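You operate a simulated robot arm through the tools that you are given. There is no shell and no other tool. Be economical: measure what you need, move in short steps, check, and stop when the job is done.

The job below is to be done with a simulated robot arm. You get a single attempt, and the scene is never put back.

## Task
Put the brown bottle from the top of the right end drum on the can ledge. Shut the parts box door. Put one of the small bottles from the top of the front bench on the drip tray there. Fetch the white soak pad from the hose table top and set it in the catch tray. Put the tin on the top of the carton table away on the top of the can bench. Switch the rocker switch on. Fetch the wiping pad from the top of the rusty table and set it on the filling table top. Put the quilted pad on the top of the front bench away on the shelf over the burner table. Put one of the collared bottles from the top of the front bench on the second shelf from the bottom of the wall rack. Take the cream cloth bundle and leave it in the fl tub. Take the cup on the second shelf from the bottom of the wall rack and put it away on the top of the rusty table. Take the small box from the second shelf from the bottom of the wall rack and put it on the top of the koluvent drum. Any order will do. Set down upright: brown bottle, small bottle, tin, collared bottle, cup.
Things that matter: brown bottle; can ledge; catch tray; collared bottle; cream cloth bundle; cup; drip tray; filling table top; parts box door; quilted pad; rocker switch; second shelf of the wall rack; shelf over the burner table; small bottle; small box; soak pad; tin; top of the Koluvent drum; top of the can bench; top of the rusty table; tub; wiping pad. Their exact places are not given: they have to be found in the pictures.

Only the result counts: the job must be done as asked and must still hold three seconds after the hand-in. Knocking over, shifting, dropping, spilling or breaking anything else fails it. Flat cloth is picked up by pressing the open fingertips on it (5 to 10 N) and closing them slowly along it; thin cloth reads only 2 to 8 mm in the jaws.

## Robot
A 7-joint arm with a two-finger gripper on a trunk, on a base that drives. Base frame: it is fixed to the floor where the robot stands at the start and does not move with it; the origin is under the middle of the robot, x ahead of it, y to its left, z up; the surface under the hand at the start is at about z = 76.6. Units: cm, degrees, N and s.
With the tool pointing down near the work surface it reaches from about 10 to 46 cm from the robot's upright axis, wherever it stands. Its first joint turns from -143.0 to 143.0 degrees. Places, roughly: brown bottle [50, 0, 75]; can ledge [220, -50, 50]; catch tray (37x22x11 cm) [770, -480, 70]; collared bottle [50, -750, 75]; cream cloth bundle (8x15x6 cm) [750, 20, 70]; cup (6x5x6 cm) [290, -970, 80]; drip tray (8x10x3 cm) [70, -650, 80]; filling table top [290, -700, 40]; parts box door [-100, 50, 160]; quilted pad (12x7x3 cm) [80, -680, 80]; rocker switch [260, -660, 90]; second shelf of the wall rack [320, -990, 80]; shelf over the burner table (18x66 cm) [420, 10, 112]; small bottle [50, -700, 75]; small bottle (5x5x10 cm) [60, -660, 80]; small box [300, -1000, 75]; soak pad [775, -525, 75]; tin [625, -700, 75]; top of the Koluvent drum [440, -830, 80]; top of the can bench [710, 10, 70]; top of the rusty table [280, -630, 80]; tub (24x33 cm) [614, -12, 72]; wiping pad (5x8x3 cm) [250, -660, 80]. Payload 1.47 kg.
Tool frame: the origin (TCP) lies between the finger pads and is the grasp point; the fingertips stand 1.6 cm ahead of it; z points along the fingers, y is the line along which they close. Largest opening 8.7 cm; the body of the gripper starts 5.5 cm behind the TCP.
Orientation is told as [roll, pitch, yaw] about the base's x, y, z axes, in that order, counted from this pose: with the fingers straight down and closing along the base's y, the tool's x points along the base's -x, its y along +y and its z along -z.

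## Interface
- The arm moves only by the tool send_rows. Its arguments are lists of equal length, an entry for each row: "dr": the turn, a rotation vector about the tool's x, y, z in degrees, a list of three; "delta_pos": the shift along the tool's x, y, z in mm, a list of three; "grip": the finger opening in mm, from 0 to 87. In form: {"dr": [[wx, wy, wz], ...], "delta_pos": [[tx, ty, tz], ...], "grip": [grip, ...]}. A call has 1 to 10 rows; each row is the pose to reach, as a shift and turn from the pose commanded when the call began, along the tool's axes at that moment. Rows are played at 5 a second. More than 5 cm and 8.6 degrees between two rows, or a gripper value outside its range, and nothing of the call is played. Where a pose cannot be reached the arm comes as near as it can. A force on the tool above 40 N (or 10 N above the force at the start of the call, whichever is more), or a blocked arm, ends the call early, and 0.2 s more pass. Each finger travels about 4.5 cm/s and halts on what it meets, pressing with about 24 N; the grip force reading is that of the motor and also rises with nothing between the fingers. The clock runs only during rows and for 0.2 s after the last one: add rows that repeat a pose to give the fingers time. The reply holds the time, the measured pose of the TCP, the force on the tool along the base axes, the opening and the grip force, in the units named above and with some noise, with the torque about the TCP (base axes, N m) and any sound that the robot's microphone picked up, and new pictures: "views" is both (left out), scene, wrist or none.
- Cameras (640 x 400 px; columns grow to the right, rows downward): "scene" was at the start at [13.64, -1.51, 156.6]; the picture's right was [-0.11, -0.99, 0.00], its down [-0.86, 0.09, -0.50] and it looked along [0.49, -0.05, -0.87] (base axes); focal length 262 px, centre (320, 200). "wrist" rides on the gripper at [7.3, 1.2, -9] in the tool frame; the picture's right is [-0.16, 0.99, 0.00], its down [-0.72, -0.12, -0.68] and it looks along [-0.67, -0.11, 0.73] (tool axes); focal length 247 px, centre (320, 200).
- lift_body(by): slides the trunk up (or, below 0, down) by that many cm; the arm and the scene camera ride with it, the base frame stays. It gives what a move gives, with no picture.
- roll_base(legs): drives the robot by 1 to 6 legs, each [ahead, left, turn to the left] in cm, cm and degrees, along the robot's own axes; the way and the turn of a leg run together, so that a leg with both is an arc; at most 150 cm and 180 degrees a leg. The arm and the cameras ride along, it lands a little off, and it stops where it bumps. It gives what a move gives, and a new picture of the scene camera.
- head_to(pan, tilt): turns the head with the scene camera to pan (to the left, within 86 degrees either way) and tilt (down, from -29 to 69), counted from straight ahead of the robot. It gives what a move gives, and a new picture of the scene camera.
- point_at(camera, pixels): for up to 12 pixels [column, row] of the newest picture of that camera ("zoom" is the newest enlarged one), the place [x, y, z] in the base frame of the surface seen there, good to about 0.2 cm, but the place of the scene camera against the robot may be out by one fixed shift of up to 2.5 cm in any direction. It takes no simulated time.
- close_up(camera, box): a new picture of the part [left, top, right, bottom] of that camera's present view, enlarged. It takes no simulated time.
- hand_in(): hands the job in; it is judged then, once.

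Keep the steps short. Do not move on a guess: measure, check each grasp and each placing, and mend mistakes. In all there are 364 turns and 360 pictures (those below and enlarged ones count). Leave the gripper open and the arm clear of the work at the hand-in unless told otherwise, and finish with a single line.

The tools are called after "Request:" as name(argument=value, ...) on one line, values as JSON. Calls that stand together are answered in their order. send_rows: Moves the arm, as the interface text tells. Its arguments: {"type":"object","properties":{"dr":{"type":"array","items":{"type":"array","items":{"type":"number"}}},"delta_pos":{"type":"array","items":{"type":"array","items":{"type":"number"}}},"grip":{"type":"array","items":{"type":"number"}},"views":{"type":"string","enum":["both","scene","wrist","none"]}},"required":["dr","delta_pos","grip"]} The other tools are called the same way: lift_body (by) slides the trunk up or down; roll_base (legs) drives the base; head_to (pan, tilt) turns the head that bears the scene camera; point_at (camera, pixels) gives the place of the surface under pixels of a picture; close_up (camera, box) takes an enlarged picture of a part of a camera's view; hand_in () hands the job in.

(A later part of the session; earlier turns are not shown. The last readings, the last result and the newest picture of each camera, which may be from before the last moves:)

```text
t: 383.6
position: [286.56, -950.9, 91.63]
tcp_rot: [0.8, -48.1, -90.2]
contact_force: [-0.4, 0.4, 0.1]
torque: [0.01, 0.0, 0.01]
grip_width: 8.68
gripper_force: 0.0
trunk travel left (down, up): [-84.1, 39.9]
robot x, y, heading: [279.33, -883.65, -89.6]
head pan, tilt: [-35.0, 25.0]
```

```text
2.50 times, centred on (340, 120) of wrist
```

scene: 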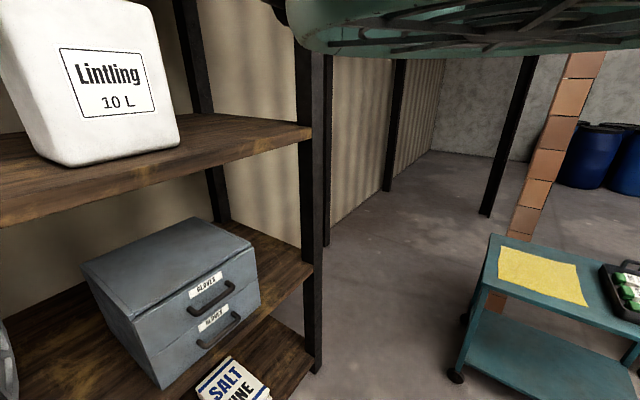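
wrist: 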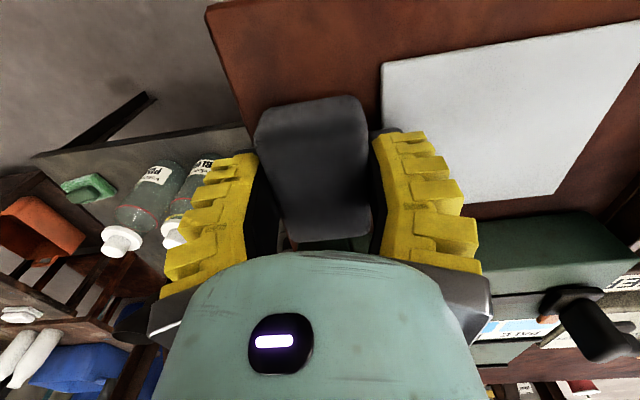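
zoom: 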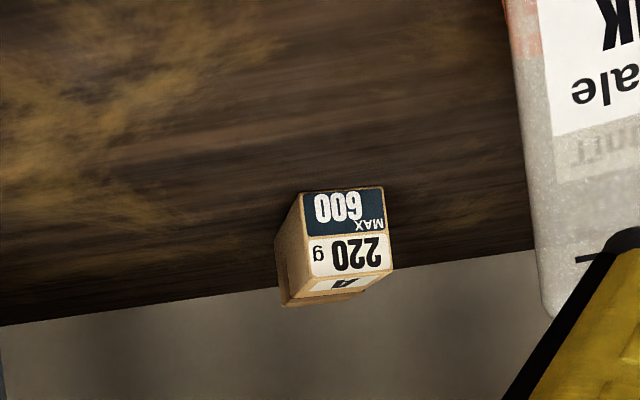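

Request:
point_at(camera="zoom", pixels=[[305, 200], [380, 195], [390, 265], [306, 275], [345, 235], [290, 220], [280, 240], [285, 300], [345, 295], [360, 285], [527, 200], [545, 290]])

```text
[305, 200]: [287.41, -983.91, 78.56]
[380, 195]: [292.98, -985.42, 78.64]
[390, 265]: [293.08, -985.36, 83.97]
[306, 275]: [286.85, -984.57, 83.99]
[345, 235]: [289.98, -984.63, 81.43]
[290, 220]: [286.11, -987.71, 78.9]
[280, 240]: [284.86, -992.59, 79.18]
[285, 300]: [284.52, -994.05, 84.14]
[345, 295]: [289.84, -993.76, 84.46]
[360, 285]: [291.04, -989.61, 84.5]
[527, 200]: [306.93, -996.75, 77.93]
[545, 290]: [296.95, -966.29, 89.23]
```

The box is turned about 14°, centre (288.8, -989.6), 6.1 cm wide, top 84.2. I turn the tool 14° to match and extend the arm a little.

Request:
send_rows(dr=[[5.2, 0, 4.7], [10.4, 0, 9.4], [10.4, 0, 9.4], [10.4, 0, 9.4]], delta_pos=[[0, 0, 0], [0, 0, 0], [-20, 0, 22], [-37, 0, 41]], grip=[87, 87, 87, 87], views="none")

```text
t: 384.6
position: [286.45, -955.32, 91.62]
tcp_rot: [0.5, -47.9, -104.0]
contact_force: [0.1, 0.7, -1.6]
torque: [-0.11, -0.02, 0.04]
grip_width: 8.69
gripper_force: 0.0
out of reach, approached as far as the arm can: row 4
trunk travel left (down, up): [-84.1, 39.9]
robot x, y, heading: [279.54, -883.75, -89.8]
head pan, tilt: [-35.0, 25.0]
```

The PINK bottle is near the path, so I enter at z = 88 along x = 284.5 (above the box, left of PINK), then shift over the box and descend.

Request:
lift_body(by=-3.6)

Request:
roll_base(legs=[[14, -2, 0]])

Request:
close_up(camera="wrist", box=[0, 0, 640, 400])

```text
t: 385.4
position: [286.49, -955.72, 88.13]
tcp_rot: [0.8, -48.1, -104.2]
contact_force: [0.0, -0.1, 0.4]
torque: [0.01, 0.01, 0.0]
grip_width: 8.69
gripper_force: 0.0
trunk travel left (down, up): [-80.5, 43.5]
robot x, y, heading: [279.46, -884.2, -89.6]
head pan, tilt: [-35.0, 25.0]
```

```text
t: 386.7
position: [284.58, -969.52, 88.1]
tcp_rot: [0.8, -48.1, -104.3]
contact_force: [0.7, 0.3, -0.3]
torque: [0.01, -0.02, 0.0]
grip_width: 8.69
gripper_force: 0.2
trunk travel left (down, up): [-80.5, 43.5]
robot x, y, heading: [277.81, -897.37, -89.6]
head pan, tilt: [-35.0, 25.0]
```

scene: 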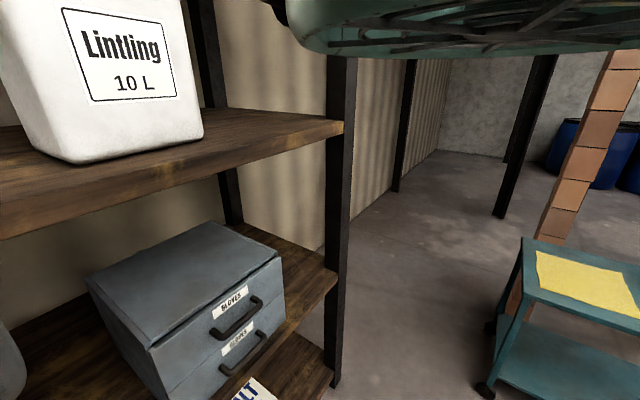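

```text
1.00 times, centred on (320, 200) of wrist (not enlarged: the box is as wide or as high as the picture)
```

zoom: 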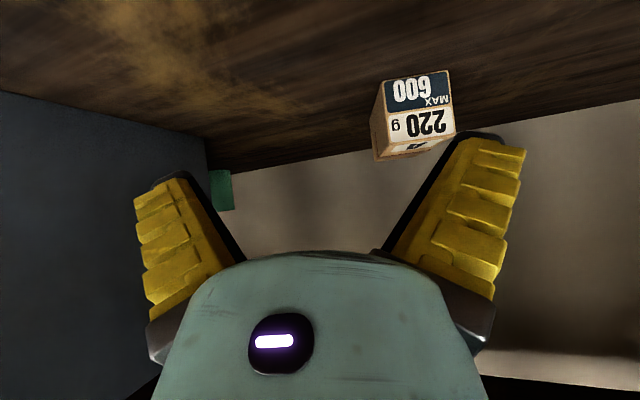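

Request:
roll_base(legs=[[9, 1.5, 0], [9, 2.5, 0]])

Request:
close_up(camera="wrist", box=[0, 0, 640, 400])

```text
t: 388.5
position: [288.57, -987.41, 88.03]
tcp_rot: [0.8, -48.2, -104.5]
contact_force: [-0.4, -0.2, 0.6]
torque: [-0.04, -0.02, -0.02]
grip_width: 8.72
gripper_force: 0.0
trunk travel left (down, up): [-80.5, 43.5]
robot x, y, heading: [281.78, -915.55, -90.3]
head pan, tilt: [-35.0, 25.0]
```

scene: 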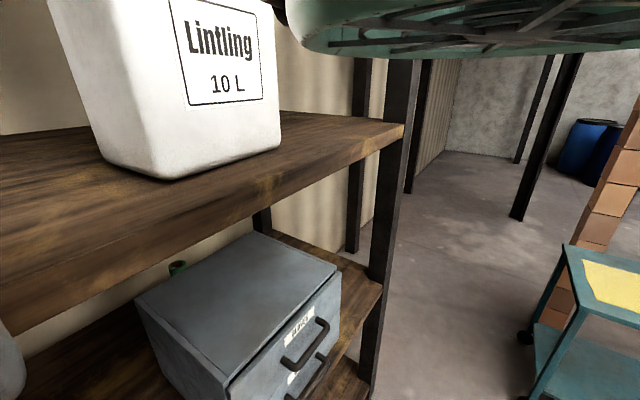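

```text
1.00 times, centred on (320, 200) of wrist (not enlarged: the box is as wide or as high as the picture)
```

zoom: 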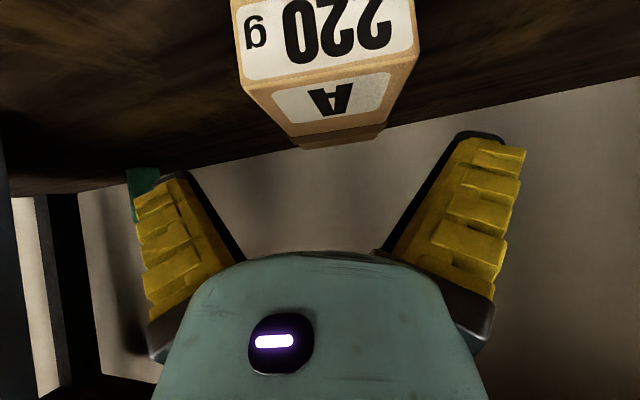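

The box is centred. I descend 5.8 cm and close.

Request:
lift_body(by=-5.7)

Request:
send_rows(dr=[[0, 0, 0], [0, 0, 0], [0, 0, 0], [0, 0, 0], [0, 0, 0]], delta_pos=[[0, 0, 0], [0, 0, 0], [0, 0, 0], [0, 0, 0], [0, 0, 0]], grip=[75, 68, 60, 52, 52], views="wrist")

```text
t: 389.5
position: [288.47, -987.16, 82.15]
tcp_rot: [0.6, -47.9, -104.2]
contact_force: [-0.6, 0.5, -0.5]
torque: [0.01, 0.0, 0.03]
grip_width: 8.73
gripper_force: 0.1
trunk travel left (down, up): [-74.8, 49.2]
robot x, y, heading: [281.61, -915.46, -89.7]
head pan, tilt: [-35.0, 25.0]
```

```text
t: 390.7
position: [288.5, -987.35, 82.47]
tcp_rot: [0.8, -48.0, -104.5]
contact_force: [-0.2, -0.5, -0.3]
torque: [0.13, 0.02, 0.02]
grip_width: 7.34
gripper_force: 24.3
trunk travel left (down, up): [-74.8, 49.2]
robot x, y, heading: [281.54, -915.44, -89.8]
head pan, tilt: [-35.0, 25.0]
```

wrist: 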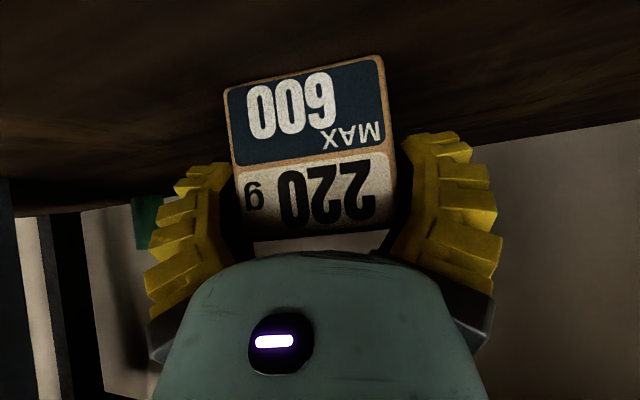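

The box is held. I lift 5.5 cm and back out along the same path.

Request:
lift_body(by=5.5)

Request:
roll_base(legs=[[-9, -2.5, 0], [-9, -1.5, 0], [-14, 0, 0], [-12, 0, 0]])

Request:
close_up(camera="wrist", box=[0, 0, 640, 400])

```text
t: 391.7
position: [288.56, -987.42, 87.81]
tcp_rot: [0.8, -48.0, -104.3]
contact_force: [0.1, 0.0, -2.1]
torque: [0.11, -0.05, 0.02]
grip_width: 7.3
gripper_force: 24.0
trunk travel left (down, up): [-80.3, 43.7]
robot x, y, heading: [281.83, -915.25, -90.1]
head pan, tilt: [-35.0, 25.0]
```

```text
t: 395.3
position: [284.44, -943.34, 87.87]
tcp_rot: [0.8, -48.1, -104.4]
contact_force: [-0.8, -0.1, -3.2]
torque: [0.07, 0.01, 0.02]
grip_width: 7.24
gripper_force: 24.2
trunk travel left (down, up): [-80.3, 43.7]
robot x, y, heading: [277.28, -871.17, -89.8]
head pan, tilt: [-35.0, 25.0]
```

scene: 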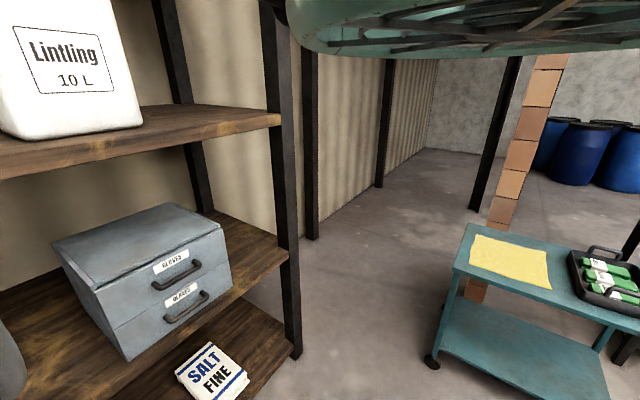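

```text
1.00 times, centred on (320, 200) of wrist (not enlarged: the box is as wide or as high as the picture)
```

zoom: 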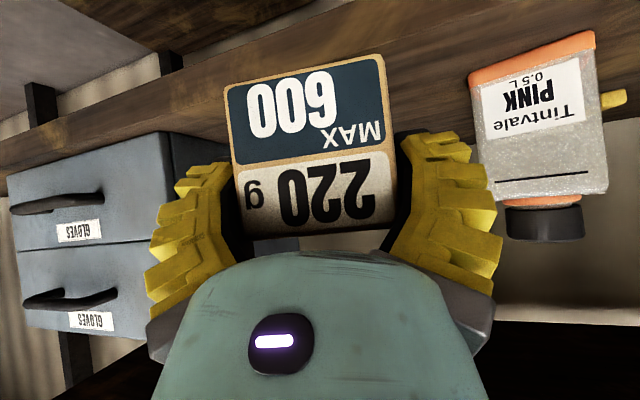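

The box is out and PINK is undisturbed. I raise 20 cm and turn left so the camera looks towards the drums at (440, -830).

Request:
lift_body(by=22)

Request:
roll_base(legs=[[0, 0, 130]])

```text
t: 397.6
position: [284.36, -943.32, 109.87]
tcp_rot: [0.8, -48.1, -104.2]
contact_force: [0.8, -0.1, -0.8]
torque: [0.12, -0.03, 0.01]
grip_width: 7.22
gripper_force: 24.2
trunk travel left (down, up): [-102.3, 21.7]
robot x, y, heading: [277.57, -871.49, -89.4]
head pan, tilt: [-35.0, 25.0]
```

```text
t: 403.4
position: [328.94, -820.44, 109.94]
tcp_rot: [0.8, -48.1, 25.1]
contact_force: [0.4, -0.2, -2.5]
torque: [-0.04, 0.09, 0.0]
grip_width: 7.13
gripper_force: 24.3
trunk travel left (down, up): [-102.3, 21.7]
robot x, y, heading: [277.21, -871.46, 39.6]
head pan, tilt: [-35.0, 25.0]
```

scene: 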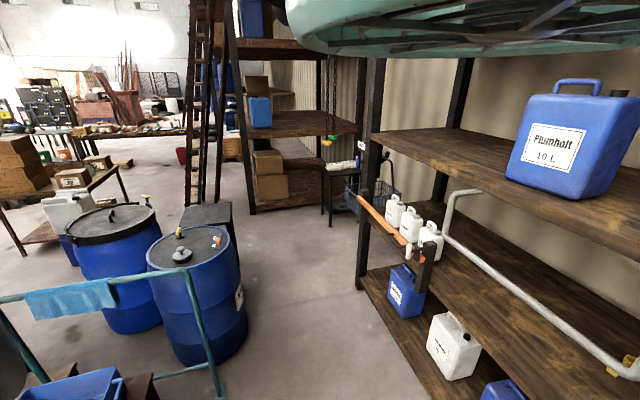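

Request:
close_up(camera="scene", box=[60, 190, 270, 370])

Request:
point_at(camera="scene", pixels=[[190, 240], [165, 250], [180, 232], [215, 240], [115, 220], [90, 230], [240, 300], [215, 370], [190, 375], [205, 300], [375, 270]])

```text
2.22 times, centred on (165, 280) of scene
```

zoom: 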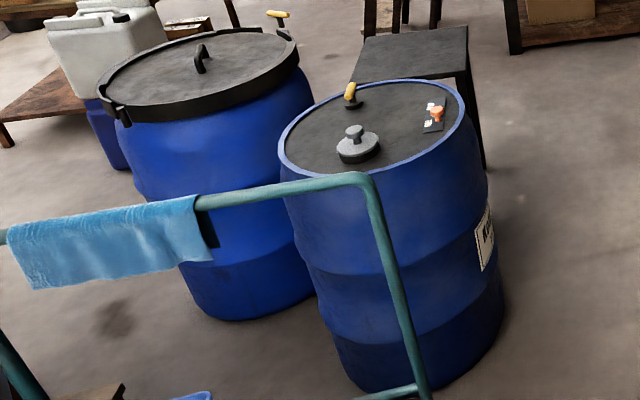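

```text
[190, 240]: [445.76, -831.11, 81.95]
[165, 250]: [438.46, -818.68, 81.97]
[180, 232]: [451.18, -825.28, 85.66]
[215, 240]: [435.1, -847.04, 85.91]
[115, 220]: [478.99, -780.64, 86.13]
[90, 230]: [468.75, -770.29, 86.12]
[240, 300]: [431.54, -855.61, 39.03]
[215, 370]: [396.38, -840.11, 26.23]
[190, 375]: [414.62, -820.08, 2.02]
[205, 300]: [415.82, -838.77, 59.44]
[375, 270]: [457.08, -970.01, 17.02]
```

The right drum at (441, -831), z = 80, matches. I check its label and measure the top's free areas and the teal handle in front.

Request:
point_at(camera="zoom", pixels=[[290, 188], [365, 180], [390, 250], [405, 155], [300, 140], [390, 110], [350, 170], [440, 150], [285, 145], [462, 110], [400, 85], [345, 135]])

Request:
close_up(camera="scene", box=[205, 255, 255, 335])

```text
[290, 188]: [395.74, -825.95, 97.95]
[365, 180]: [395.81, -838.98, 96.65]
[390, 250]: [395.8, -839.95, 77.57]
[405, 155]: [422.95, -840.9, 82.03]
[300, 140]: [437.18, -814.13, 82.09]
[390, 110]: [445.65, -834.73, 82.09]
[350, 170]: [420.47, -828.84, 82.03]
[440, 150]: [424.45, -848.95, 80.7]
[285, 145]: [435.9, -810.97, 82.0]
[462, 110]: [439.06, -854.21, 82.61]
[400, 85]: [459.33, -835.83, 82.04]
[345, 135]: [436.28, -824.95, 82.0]
```

```text
5.00 times, centred on (230, 295) of scene
```

zoom: 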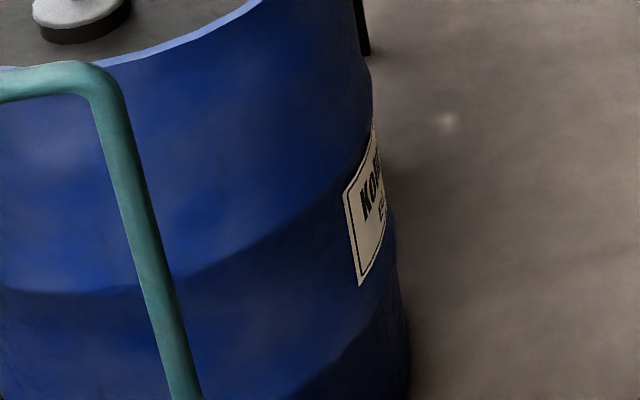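

The label reads "KO…", so this is the Koluvent drum (centre (440, -832), z = 80). I'll set the box at about (446.7, -837.6). I drive along the lane to (382, -874) and turn to heading 25.

Request:
roll_base(legs=[[79, -69, 0], [0, 0, -14.5]])

Request:
close_up(camera="wrist", box=[0, 0, 640, 400])

```text
t: 409.6
position: [442.06, -831.78, 109.89]
tcp_rot: [0.8, -48.1, 12.6]
contact_force: [0.1, 0.1, -2.4]
torque: [0.01, 0.1, 0.0]
grip_width: 7.09
gripper_force: 24.6
trunk travel left (down, up): [-102.3, 21.7]
robot x, y, heading: [381.07, -870.71, 26.9]
head pan, tilt: [-35.0, 25.0]
```

scene: 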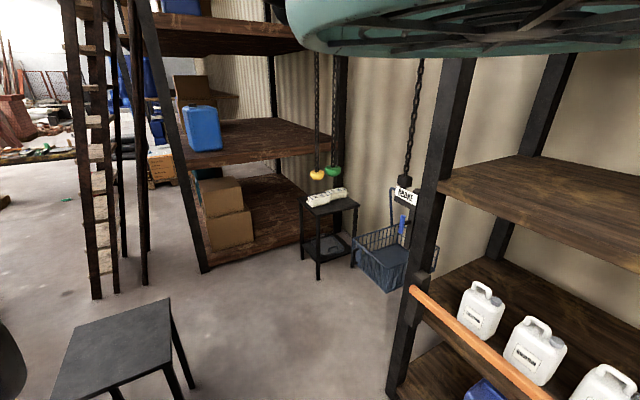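

```text
1.00 times, centred on (320, 200) of wrist (not enlarged: the box is as wide or as high as the picture)
```

zoom: 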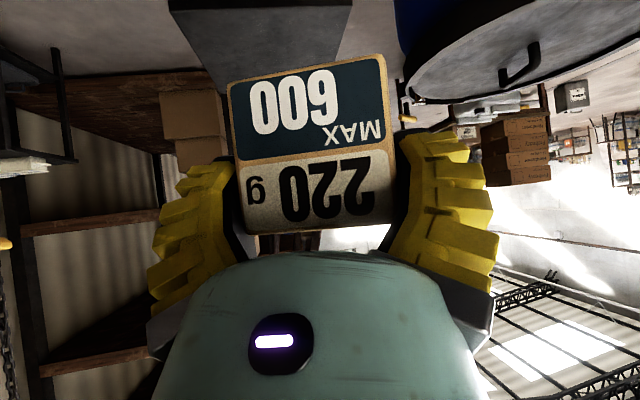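

Request:
roll_base(legs=[[-0.4, -6, 0]])

Request:
lift_body(by=-16)

Request:
close_up(camera="wrist", box=[0, 0, 640, 400])

```text
t: 410.5
position: [444.41, -837.14, 109.9]
tcp_rot: [0.9, -48.1, 12.7]
contact_force: [0.6, 0.2, -2.1]
torque: [-0.02, 0.1, -0.04]
grip_width: 7.07
gripper_force: 24.5
trunk travel left (down, up): [-102.3, 21.7]
robot x, y, heading: [382.94, -876.36, 27.3]
head pan, tilt: [-35.0, 25.0]
```

scene: 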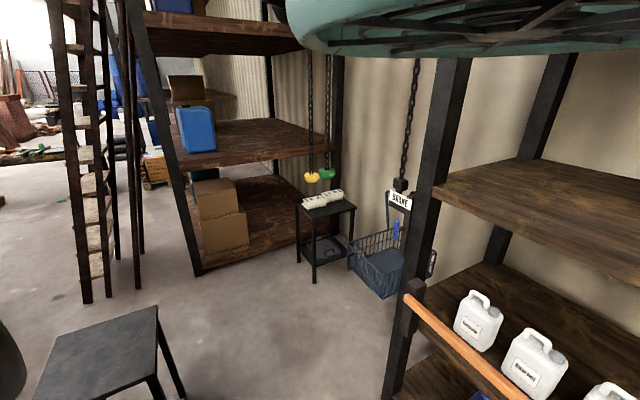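

```text
t: 412.4
position: [444.5, -837.15, 93.96]
tcp_rot: [0.8, -48.1, 12.7]
contact_force: [0.4, -0.9, -2.1]
torque: [-0.03, 0.11, 0.0]
grip_width: 7.07
gripper_force: 23.7
trunk travel left (down, up): [-86.3, 37.7]
robot x, y, heading: [383.37, -875.9, 27.2]
head pan, tilt: [-35.0, 25.0]
```

```text
1.00 times, centred on (320, 200) of wrist (not enlarged: the box is as wide or as high as the picture)
```

zoom: 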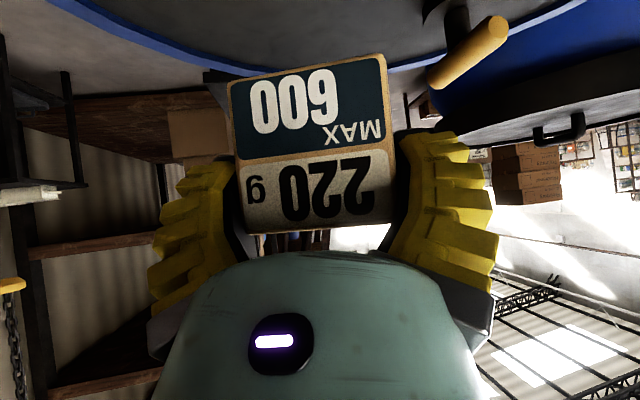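

Request:
point_at(camera="zoom", pixels=[[440, 75], [500, 30], [455, 20], [300, 20], [200, 50], [150, 20], [120, 25], [400, 40], [560, 30], [240, 5]])

```text
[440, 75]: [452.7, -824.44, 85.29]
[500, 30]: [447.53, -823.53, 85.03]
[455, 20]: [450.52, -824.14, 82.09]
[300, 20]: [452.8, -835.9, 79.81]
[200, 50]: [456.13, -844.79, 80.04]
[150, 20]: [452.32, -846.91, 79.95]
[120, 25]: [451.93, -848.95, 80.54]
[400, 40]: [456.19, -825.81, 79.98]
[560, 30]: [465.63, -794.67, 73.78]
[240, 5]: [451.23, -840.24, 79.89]
```

The drum top is at z = 79.9; the yellow lever is at y = -824, clear of the hand. I lower to contact.

Request:
lift_body(by=-9.3)

Request:
lift_body(by=-0.4)

```text
t: 413.6
position: [444.64, -837.16, 84.89]
tcp_rot: [0.8, -48.3, 12.6]
contact_force: [1.6, 0.5, 2.0]
torque: [0.02, -0.42, 0.1]
grip_width: 7.05
gripper_force: 24.1
trunk travel left (down, up): [-77.0, 47.0]
robot x, y, heading: [383.7, -875.73, 27.2]
head pan, tilt: [-35.0, 25.0]
```

```text
t: 414.2
position: [444.8, -837.19, 84.51]
tcp_rot: [0.9, -48.4, 12.6]
contact_force: [-5.6, -2.1, 24.8]
torque: [-0.55, 0.0, 0.05]
grip_width: 7.06
gripper_force: 24.1
trunk travel left (down, up): [-76.6, 47.4]
robot x, y, heading: [383.61, -876.1, 27.3]
head pan, tilt: [-35.0, 25.0]
```

Contact is made. I ease up slightly and open.

Request:
lift_body(by=0.3)

Request:
send_rows(dr=[[0, 0, 0], [0, 0, 0], [0, 0, 0], [0, 0, 0]], delta_pos=[[0, 0, 0], [0, 0, 0], [0, 0, 0], [0, 0, 0]], grip=[74, 80, 87, 87], views="wrist")

```text
t: 414.7
position: [444.54, -837.13, 84.62]
tcp_rot: [0.8, -48.0, 12.5]
contact_force: [1.2, 2.1, 6.4]
torque: [-0.12, 0.05, 0.07]
grip_width: 7.06
gripper_force: 23.8
trunk travel left (down, up): [-76.9, 47.1]
robot x, y, heading: [383.45, -876.15, 27.2]
head pan, tilt: [-35.0, 25.0]
```

```text
t: 415.7
position: [444.56, -837.23, 84.6]
tcp_rot: [0.7, -48.1, 12.6]
contact_force: [-0.3, -1.3, 1.1]
torque: [0.03, 0.02, 0.02]
grip_width: 8.66
gripper_force: 0.1
trunk travel left (down, up): [-76.9, 47.1]
robot x, y, heading: [383.54, -876.03, 27.3]
head pan, tilt: [-35.0, 25.0]
```

wrist: 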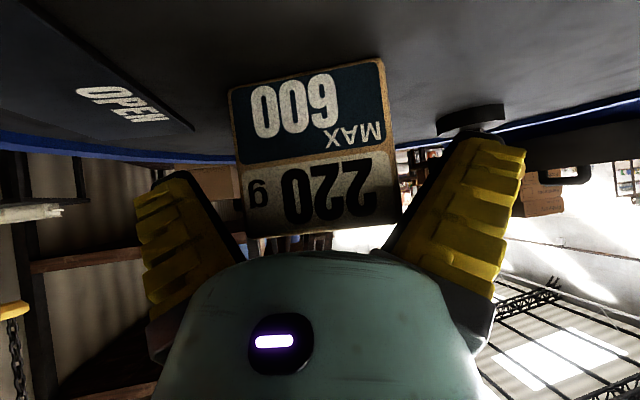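

Request:
lift_body(by=18)

Request:
roll_base(legs=[[-25, 0, 0]])

Request:
close_up(camera="wrist", box=[0, 0, 640, 400])

```text
t: 417.7
position: [444.45, -837.32, 102.44]
tcp_rot: [0.8, -48.2, 12.7]
contact_force: [-0.3, 0.4, -0.3]
torque: [-0.03, -0.02, -0.02]
grip_width: 8.71
gripper_force: 0.0
trunk travel left (down, up): [-94.9, 29.1]
robot x, y, heading: [383.28, -875.96, 27.2]
head pan, tilt: [-35.0, 25.0]
```

```text
t: 419.5
position: [422.85, -848.43, 102.57]
tcp_rot: [0.8, -48.0, 12.7]
contact_force: [1.3, -0.4, 0.4]
torque: [-0.01, -0.04, 0.0]
grip_width: 8.68
gripper_force: 0.0
trunk travel left (down, up): [-94.9, 29.1]
robot x, y, heading: [361.66, -887.14, 27.2]
head pan, tilt: [-35.0, 25.0]
```

scene: 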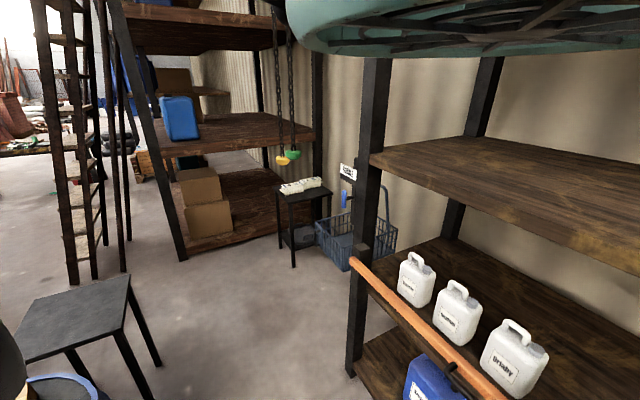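

```text
1.00 times, centred on (320, 200) of wrist (not enlarged: the box is as wide or as high as the picture)
```

zoom: 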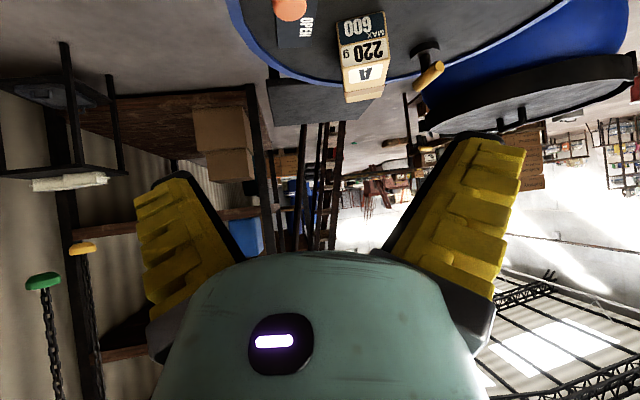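

The small box sits on the Koluvent drum. Next: the quilted pad on the front bench. I raise, turn to heading 180 and drive back up the lane to its far side.

Request:
lift_body(by=12)

Request:
roll_base(legs=[[0, 0, 153], [140, 0, 0], [0, -100, 0], [0, -105, 0]])

Request:
close_up(camera="wrist", box=[0, 0, 640, 400])

```text
t: 421.0
position: [422.69, -848.49, 114.52]
tcp_rot: [0.7, -48.1, 12.7]
contact_force: [0.4, 0.6, -0.7]
torque: [0.01, -0.02, 0.02]
grip_width: 8.69
gripper_force: 0.0
trunk travel left (down, up): [-106.9, 17.1]
robot x, y, heading: [361.97, -887.36, 27.3]
head pan, tilt: [-35.0, 25.0]
```

```text
t: 443.9
position: [148.05, -695.43, 114.53]
tcp_rot: [0.7, -48.1, 164.9]
contact_force: [-0.7, 0.2, -0.6]
torque: [0.02, 0.0, -0.02]
grip_width: 8.71
gripper_force: 0.1
trunk travel left (down, up): [-106.9, 17.1]
robot x, y, heading: [220.15, -689.57, 179.3]
head pan, tilt: [-35.0, 25.0]
```

scene: 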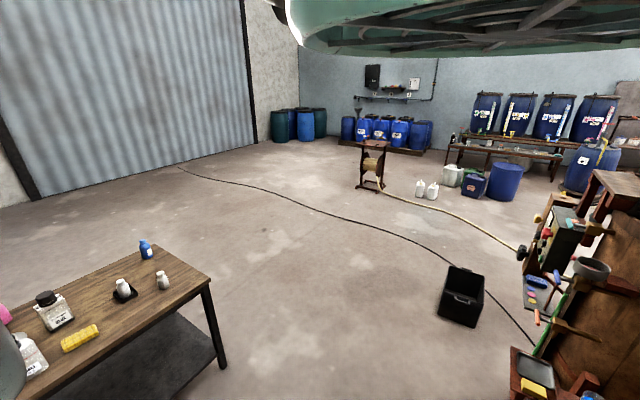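

```text
1.00 times, centred on (320, 200) of wrist (not enlarged: the box is as wide or as high as the picture)
```

zoom: 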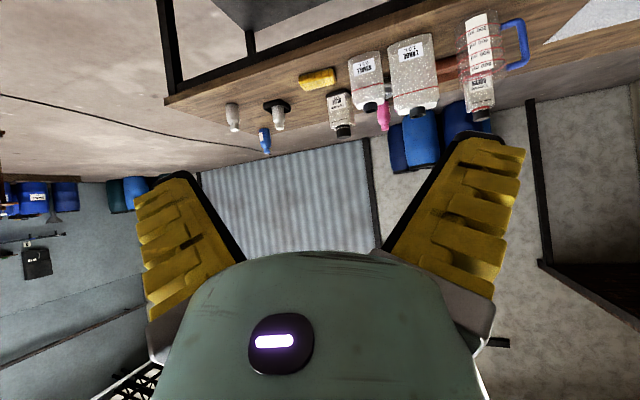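

The small bottle still stands in its tray. I zoom on the quilted pad and measure.

Request:
close_up(camera="wrist", box=[250, 40, 410, 140])

Request:
point_at(camera="zoom", pixels=[[200, 155], [205, 185], [340, 130], [345, 155], [270, 145], [320, 110], [195, 160], [280, 175], [400, 90], [410, 200], [345, 250], [300, 60]])

```text
4.00 times, centred on (330, 90) of wrist
```

zoom: 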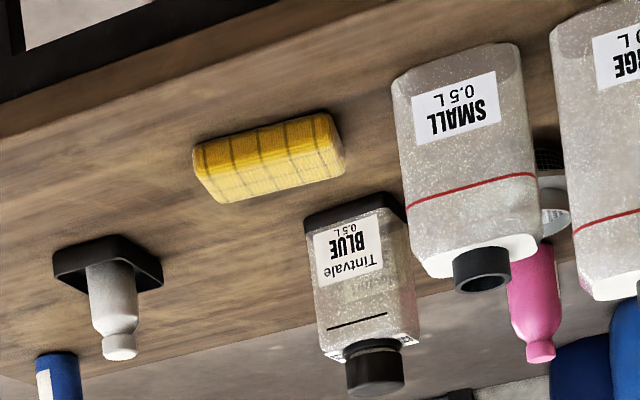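

```text
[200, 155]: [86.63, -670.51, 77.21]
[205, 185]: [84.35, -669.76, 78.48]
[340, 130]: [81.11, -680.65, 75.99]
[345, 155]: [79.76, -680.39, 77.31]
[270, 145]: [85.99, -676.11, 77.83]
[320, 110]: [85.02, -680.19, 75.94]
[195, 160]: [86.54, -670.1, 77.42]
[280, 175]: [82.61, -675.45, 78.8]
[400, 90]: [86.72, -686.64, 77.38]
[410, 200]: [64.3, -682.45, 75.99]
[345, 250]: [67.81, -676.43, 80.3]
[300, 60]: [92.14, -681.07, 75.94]
```

The pad's long side (11 cm) runs along y; its width in x is about 7 cm, centre (82.7, -675.4), top 78.8. I must close the fingers along x, so I set the tool vertical and yaw it 90° relative to the robot.

Request:
send_rows(dr=[[0, 8, 0], [0, 16, 0], [0, 24, 0], [0, 32, 0], [0, 40, 0], [0, 48, 0]], delta_pos=[[10, 0, -10], [20, 0, -10], [40, 0, 0], [60, 0, 10], [70, 0, 20], [80, 0, 30]], grip=[87, 87, 87, 87, 87, 87], views="none")

Request:
send_rows(dr=[[0, 0, 8.5], [0, 0, 17], [0, 0, 25.5], [0, 0, 34], [0, 0, 42.5], [0, 0, 51], [0, 0, 59.5], [0, 0, 68], [0, 0, 71]], delta_pos=[[0, 0, 0], [0, 0, 0], [0, 0, 0], [0, 0, 0], [0, 0, 0], [0, 0, 0], [0, 0, 0], [0, 0, 0], [0, 0, 0]], grip=[87, 87, 87, 87, 87, 87, 87, 87, 87], views="wrist")

```text
t: 445.3
position: [156.94, -690.53, 111.88]
tcp_rot: [0.3, -4.0, 165.7]
contact_force: [0.5, 0.1, 0.7]
torque: [0.04, 0.0, -0.01]
grip_width: 8.71
gripper_force: 0.0
out of reach, approached as far as the arm can: row 1, 3, 4, 5, 6
trunk travel left (down, up): [-106.9, 17.1]
robot x, y, heading: [220.47, -690.06, 179.3]
head pan, tilt: [-35.0, 25.0]
```

```text
t: 447.3
position: [156.99, -690.93, 112.05]
tcp_rot: [4.2, -1.2, 94.3]
contact_force: [-0.3, -0.2, -0.1]
torque: [-0.01, -0.01, -0.01]
grip_width: 8.68
gripper_force: 0.1
trunk travel left (down, up): [-106.9, 17.1]
robot x, y, heading: [219.9, -689.63, 179.5]
head pan, tilt: [-35.0, 25.0]
```

wrist: 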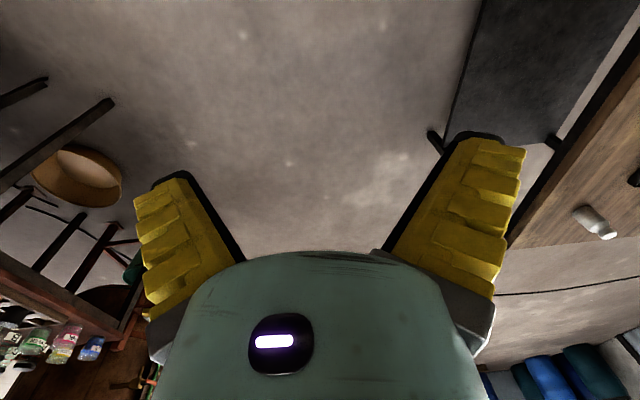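

The yaw works, but with this orientation the camera would sit by the jug at y = -684. I turn the tool the other way (180°) so that the camera is on the free side.

Request:
send_rows(dr=[[0, 0, -8.5], [0, 0, -17], [0, 0, -25.5], [0, 0, -34], [0, 0, -42.5], [0, 0, -51], [0, 0, -59.5], [0, 0, -68], [0, 0, -76.5], [0, 0, -85]], delta_pos=[[0, 0, 0], [0, 0, 0], [0, 0, 0], [0, 0, 0], [0, 0, 0], [0, 0, 0], [0, 0, 0], [0, 0, 0], [0, 0, 0], [0, 0, 0]], grip=[87, 87, 87, 87, 87, 87, 87, 87, 87, 87], views="none")

Request:
send_rows(dr=[[0, 0, -8.5], [0, 0, -17], [0, 0, -25.5], [0, 0, -34], [0, 0, -42.5], [0, 0, -51], [0, 0, -59.5], [0, 0, -68], [0, 0, -76.5], [0, 0, -85]], delta_pos=[[0, 0, 0], [0, 0, 0], [0, 0, 0], [0, 0, 0], [0, 0, 0], [0, 0, 0], [0, 0, 0], [0, 0, 0], [0, 0, 0], [0, 0, 0]], grip=[87, 87, 87, 87, 87, 87, 87, 87, 87, 87], views="none")

```text
t: 449.5
position: [157.09, -690.82, 112.07]
tcp_rot: [-0.9, -4.2, 179.6]
contact_force: [0.2, 0.7, 0.0]
torque: [0.0, 0.01, -0.02]
grip_width: 8.69
gripper_force: 0.0
trunk travel left (down, up): [-106.9, 17.1]
robot x, y, heading: [220.29, -689.87, 179.3]
head pan, tilt: [-35.0, 25.0]
```

```text
t: 451.7
position: [157.18, -690.78, 111.92]
tcp_rot: [-4.3, 0.5, -95.4]
contact_force: [-0.9, 0.1, -0.6]
torque: [-0.01, 0.03, 0.05]
grip_width: 8.71
gripper_force: 0.0
trunk travel left (down, up): [-106.9, 17.1]
robot x, y, heading: [220.23, -689.78, 179.4]
head pan, tilt: [-35.0, 25.0]
```

Request:
send_rows(dr=[[-4.3, 0, 0], [-4.3, 0, 0]], delta_pos=[[0, 0, 0], [0, 0, 0]], grip=[87, 87], views="none")

Request:
roll_base(legs=[[37, -2, 0], [37.5, -10, 0]])

Request:
lift_body(by=-18)

Request:
close_up(camera="wrist", box=[0, 0, 640, 400])

```text
t: 452.3
position: [157.2, -690.82, 111.96]
tcp_rot: [0.1, 0.3, -95.7]
contact_force: [0.2, 0.7, -0.2]
torque: [0.02, -0.01, -0.02]
grip_width: 8.68
gripper_force: 0.0
trunk travel left (down, up): [-106.9, 17.1]
robot x, y, heading: [219.74, -689.44, 179.4]
head pan, tilt: [-35.0, 25.0]
```

```text
t: 456.8
position: [81.92, -677.36, 112.13]
tcp_rot: [-0.1, 0.4, -96.0]
contact_force: [-0.8, 0.1, -0.1]
torque: [0.01, 0.03, 0.01]
grip_width: 8.73
gripper_force: 0.0
trunk travel left (down, up): [-106.9, 17.1]
robot x, y, heading: [145.09, -676.6, 179.1]
head pan, tilt: [-35.0, 25.0]
```

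scene: 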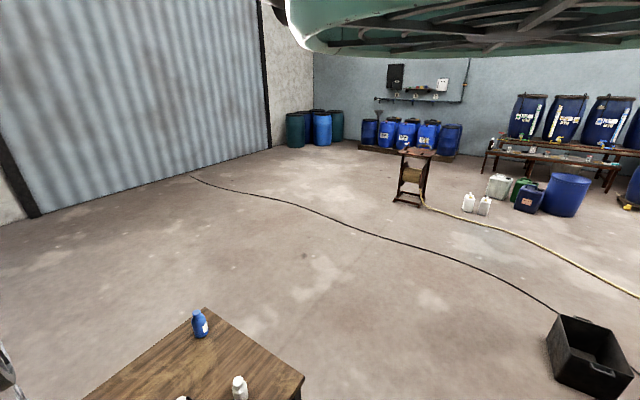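

```text
t: 458.8
position: [81.88, -677.34, 94.06]
tcp_rot: [0.0, 0.5, -96.0]
contact_force: [1.3, -0.6, 0.0]
torque: [-0.01, 0.0, -0.01]
grip_width: 8.69
gripper_force: 0.0
trunk travel left (down, up): [-88.9, 35.1]
robot x, y, heading: [145.16, -676.97, 178.9]
head pan, tilt: [-35.0, 25.0]
```

```text
1.00 times, centred on (320, 200) of wrist (not enlarged: the box is as wide or as high as the picture)
```

zoom: 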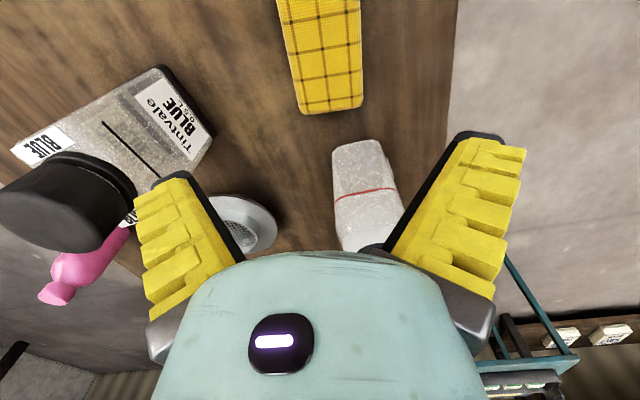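

Request:
point_at(camera="zoom", pixels=[[303, 108], [360, 100], [285, 20], [358, 10], [320, 60], [135, 110], [210, 130], [345, 160], [395, 200], [340, 240], [275, 4], [362, 50]])

```text
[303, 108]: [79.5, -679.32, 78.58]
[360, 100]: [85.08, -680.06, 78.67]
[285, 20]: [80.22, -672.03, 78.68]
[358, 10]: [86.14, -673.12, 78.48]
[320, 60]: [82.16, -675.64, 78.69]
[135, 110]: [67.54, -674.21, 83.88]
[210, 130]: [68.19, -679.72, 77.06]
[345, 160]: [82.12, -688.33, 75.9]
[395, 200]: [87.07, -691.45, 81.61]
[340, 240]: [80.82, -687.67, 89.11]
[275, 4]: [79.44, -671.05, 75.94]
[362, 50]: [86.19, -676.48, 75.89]
```

The pad is 6.2 cm wide, centre (82.7, -675.2). I centre the hand and lower onto it.

Request:
roll_base(legs=[[-0.8, -2.1, 0]])

Request:
lift_body(by=-11)

Request:
close_up(camera="wrist", box=[0, 0, 640, 400])

```text
t: 459.6
position: [82.63, -675.19, 94.09]
tcp_rot: [0.0, 0.5, -95.9]
contact_force: [0.9, 0.5, -0.2]
torque: [0.01, 0.02, 0.01]
grip_width: 8.69
gripper_force: 0.1
trunk travel left (down, up): [-88.9, 35.1]
robot x, y, heading: [145.69, -674.18, 178.9]
head pan, tilt: [-35.0, 25.0]
```

scene: 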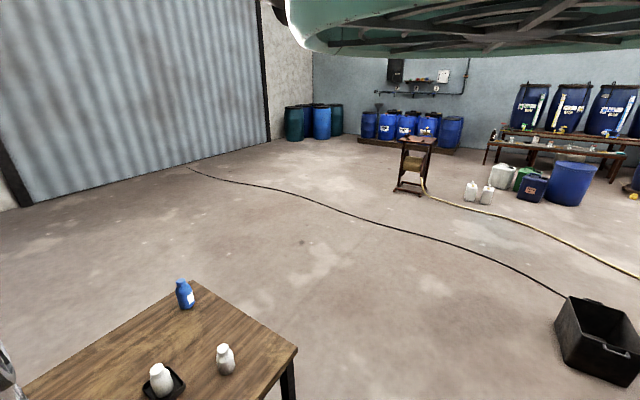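

```text
t: 461.0
position: [82.67, -675.25, 83.04]
tcp_rot: [0.0, 0.5, -96.1]
contact_force: [0.1, 0.1, -0.1]
torque: [0.02, -0.03, 0.02]
grip_width: 8.72
gripper_force: 0.1
trunk travel left (down, up): [-77.9, 46.1]
robot x, y, heading: [145.48, -674.73, 179.1]
head pan, tilt: [-35.0, 25.0]
```

```text
1.00 times, centred on (320, 200) of wrist (not enlarged: the box is as wide or as high as the picture)
```

zoom: 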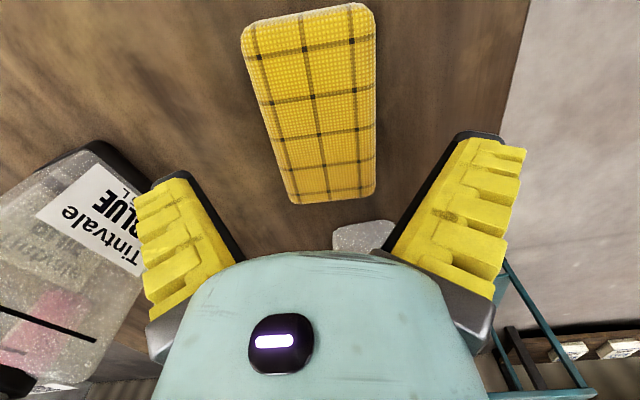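

Request:
lift_body(by=-5.1)

Request:
send_rows(dr=[[0, 0, 0], [0, 0, 0], [0, 0, 0], [0, 0, 0], [0, 0, 0]], delta_pos=[[0, 0, 0], [0, 0, 0], [0, 0, 0], [0, 0, 0], [0, 0, 0]], grip=[75, 65, 55, 45, 45], views="wrist")

```text
t: 461.9
position: [82.63, -675.38, 78.0]
tcp_rot: [0.0, 0.5, -95.9]
contact_force: [-0.2, 0.5, -0.9]
torque: [-0.01, -0.01, 0.02]
grip_width: 8.72
gripper_force: 0.0
trunk travel left (down, up): [-72.8, 51.2]
robot x, y, heading: [145.5, -674.86, 179.0]
head pan, tilt: [-35.0, 25.0]
```

```text
t: 463.1
position: [82.66, -675.21, 77.94]
tcp_rot: [0.1, 0.4, -96.0]
contact_force: [0.3, -0.3, 0.1]
torque: [-0.01, -0.02, -0.01]
grip_width: 6.59
gripper_force: 23.9
trunk travel left (down, up): [-72.8, 51.2]
robot x, y, heading: [145.53, -674.73, 179.0]
head pan, tilt: [-35.0, 25.0]
```

wrist: 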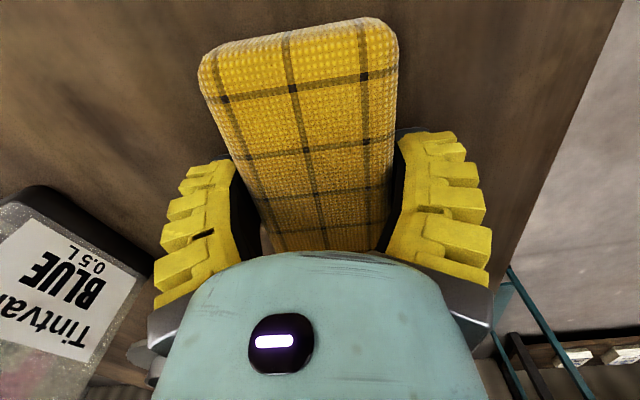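

The pad is gripped (6.6 cm). I lift it high, back away and turn so the camera faces north for the drive.

Request:
lift_body(by=38)

Request:
roll_base(legs=[[-20, 0, 0], [0, 0, -31]])

```text
t: 466.8
position: [82.73, -675.28, 115.98]
tcp_rot: [0.0, 0.6, -96.0]
contact_force: [0.4, 0.8, -0.6]
torque: [0.0, -0.01, 0.0]
grip_width: 6.63
gripper_force: 24.3
trunk travel left (down, up): [-110.8, 13.2]
robot x, y, heading: [145.57, -674.24, 179.0]
head pan, tilt: [-35.0, 25.0]
```

```text
t: 469.9
position: [110.81, -644.43, 115.87]
tcp_rot: [-0.1, 0.6, -125.6]
contact_force: [0.6, 0.1, -0.9]
torque: [0.03, 0.0, 0.01]
grip_width: 6.63
gripper_force: 23.7
trunk travel left (down, up): [-110.8, 13.2]
robot x, y, heading: [166.08, -675.07, 149.2]
head pan, tilt: [-35.0, 25.0]
```

scene: 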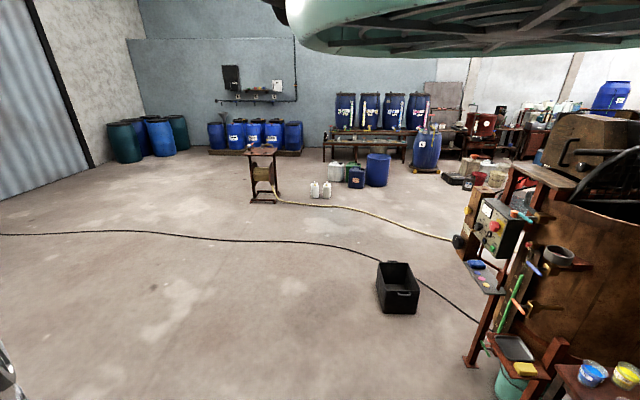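

Request:
close_up(camera="scene", box=[230, 80, 640, 330])

Request:
point_at(camera="scene", pixels=[[300, 203], [350, 208], [400, 222], [440, 238], [377, 185], [425, 168], [455, 182], [480, 182], [398, 300], [465, 245], [420, 270], [440, 300]])

```text
1.56 times, centred on (435, 205) of scene
```

zoom: 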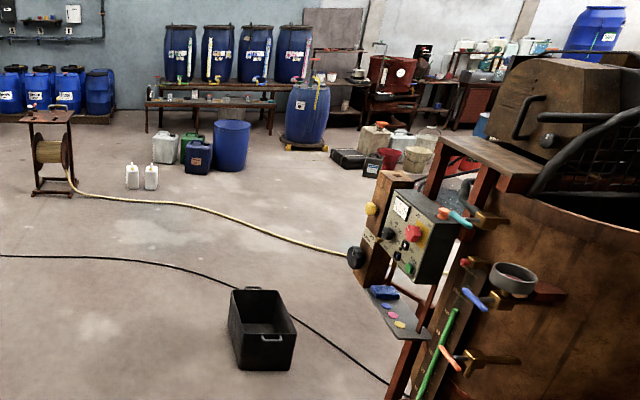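

```text
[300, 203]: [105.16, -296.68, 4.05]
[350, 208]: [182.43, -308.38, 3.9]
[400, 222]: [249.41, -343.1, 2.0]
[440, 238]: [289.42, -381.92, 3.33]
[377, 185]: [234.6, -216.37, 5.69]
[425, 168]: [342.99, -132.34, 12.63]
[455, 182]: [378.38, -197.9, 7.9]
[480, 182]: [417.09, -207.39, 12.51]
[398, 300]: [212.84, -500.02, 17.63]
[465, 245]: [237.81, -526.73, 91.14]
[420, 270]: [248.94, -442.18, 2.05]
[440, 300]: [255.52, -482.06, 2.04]
```

The hose on the floor runs east from the reel; I go around the reel's west side instead of crossing it.

Request:
roll_base(legs=[[72.6, -90.6, 0], [140.5, -50, 0], [140.5, -50, 0], [48.6, -81.6, 0], [48.6, -81.6, 0]])

```text
t: 498.9
position: [-101.09, -111.69, 115.88]
tcp_rot: [0.0, 0.6, -126.6]
contact_force: [-0.2, 0.4, -0.8]
torque: [0.0, 0.0, 0.02]
grip_width: 6.6
gripper_force: 24.3
trunk travel left (down, up): [-110.8, 13.2]
robot x, y, heading: [-46.29, -143.19, 148.4]
head pan, tilt: [-35.0, 25.0]
```

scene: 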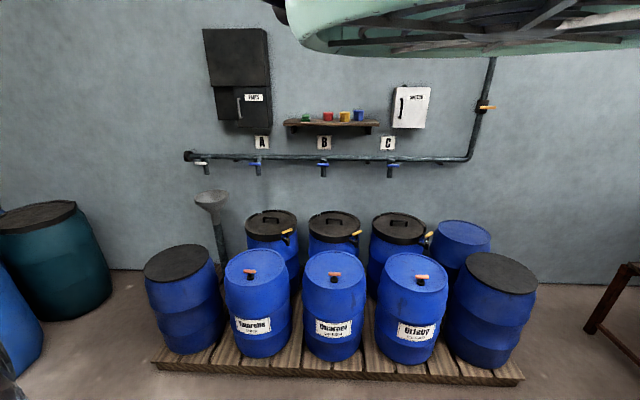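

The PARTS door is confirmed shut. I turn to look east.

Request:
roll_base(legs=[[0, 0, -90]])

Request:
close_up(camera="scene", box=[160, 100, 480, 300])

```text
t: 503.3
position: [-11.87, -90.5, 115.93]
tcp_rot: [0.0, 0.5, 139.8]
contact_force: [0.4, 0.5, -1.2]
torque: [-0.03, -0.01, -0.01]
grip_width: 6.59
gripper_force: 24.0
trunk travel left (down, up): [-110.8, 13.2]
robot x, y, heading: [-46.7, -143.36, 54.8]
head pan, tilt: [-35.0, 25.0]
```

scene: 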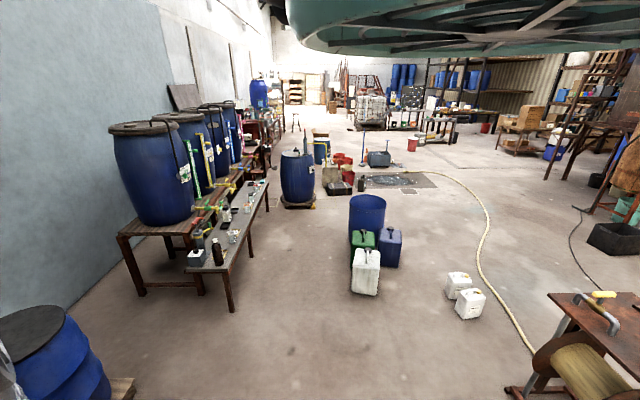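

```text
2.00 times, centred on (320, 200) of scene
```

zoom: 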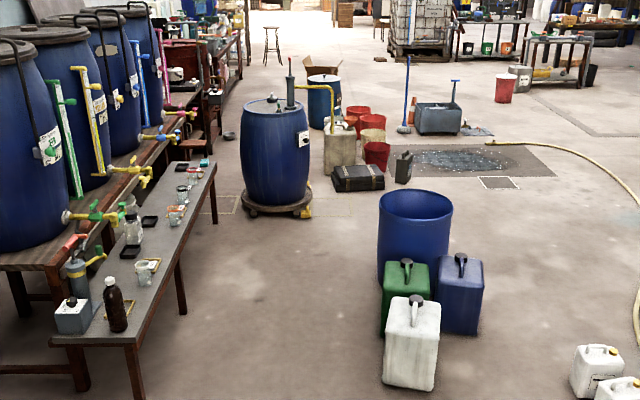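

Request:
close_up(camera="scene", box=[200, 90, 380, 215])

Request:
point_at(camera="zoom", pixels=[[235, 150], [170, 130], [150, 180], [245, 190], [260, 215], [340, 400], [300, 395], [430, 360], [470, 340], [400, 250], [250, 260], [160, 90]])

```text
3.20 times, centred on (290, 152) of scene
```

zoom: 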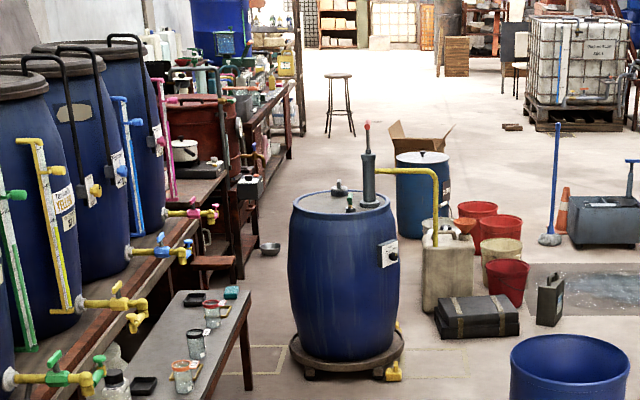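

```text
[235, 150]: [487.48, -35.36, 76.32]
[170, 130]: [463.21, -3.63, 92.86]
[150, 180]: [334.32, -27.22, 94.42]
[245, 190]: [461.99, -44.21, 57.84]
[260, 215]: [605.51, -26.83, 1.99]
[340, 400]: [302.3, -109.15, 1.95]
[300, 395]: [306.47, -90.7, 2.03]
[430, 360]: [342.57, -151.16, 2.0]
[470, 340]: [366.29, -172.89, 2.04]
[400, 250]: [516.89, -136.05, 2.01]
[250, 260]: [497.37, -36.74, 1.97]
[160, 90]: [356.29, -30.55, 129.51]
```

Request:
point_at(camera="scene", pixels=[[412, 172], [440, 176], [462, 187], [480, 205], [485, 240], [365, 285], [460, 285], [350, 190], [395, 190], [378, 160], [430, 160], [440, 188]])

Request:
close_up(camera="scene", box=[330, 110, 500, 220])

```text
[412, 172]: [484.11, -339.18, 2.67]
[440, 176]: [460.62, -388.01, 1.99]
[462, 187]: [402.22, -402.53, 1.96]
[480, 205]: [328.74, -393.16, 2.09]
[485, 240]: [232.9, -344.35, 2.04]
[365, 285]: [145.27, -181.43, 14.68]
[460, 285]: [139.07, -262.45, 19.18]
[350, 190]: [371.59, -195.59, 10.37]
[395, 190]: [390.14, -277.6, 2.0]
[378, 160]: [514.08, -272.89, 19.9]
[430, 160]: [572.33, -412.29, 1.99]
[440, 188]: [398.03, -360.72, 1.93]
```

```text
3.64 times, centred on (415, 165) of scene
```

zoom: 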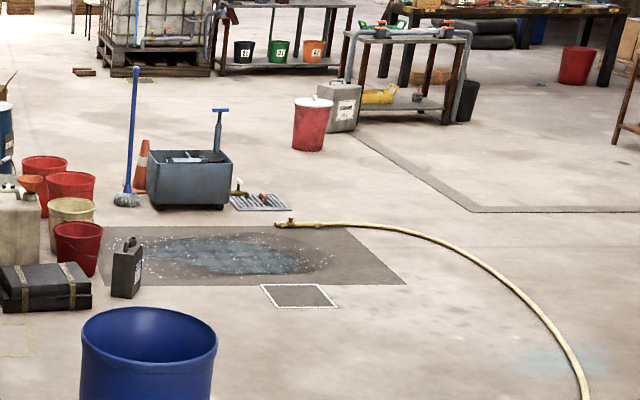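

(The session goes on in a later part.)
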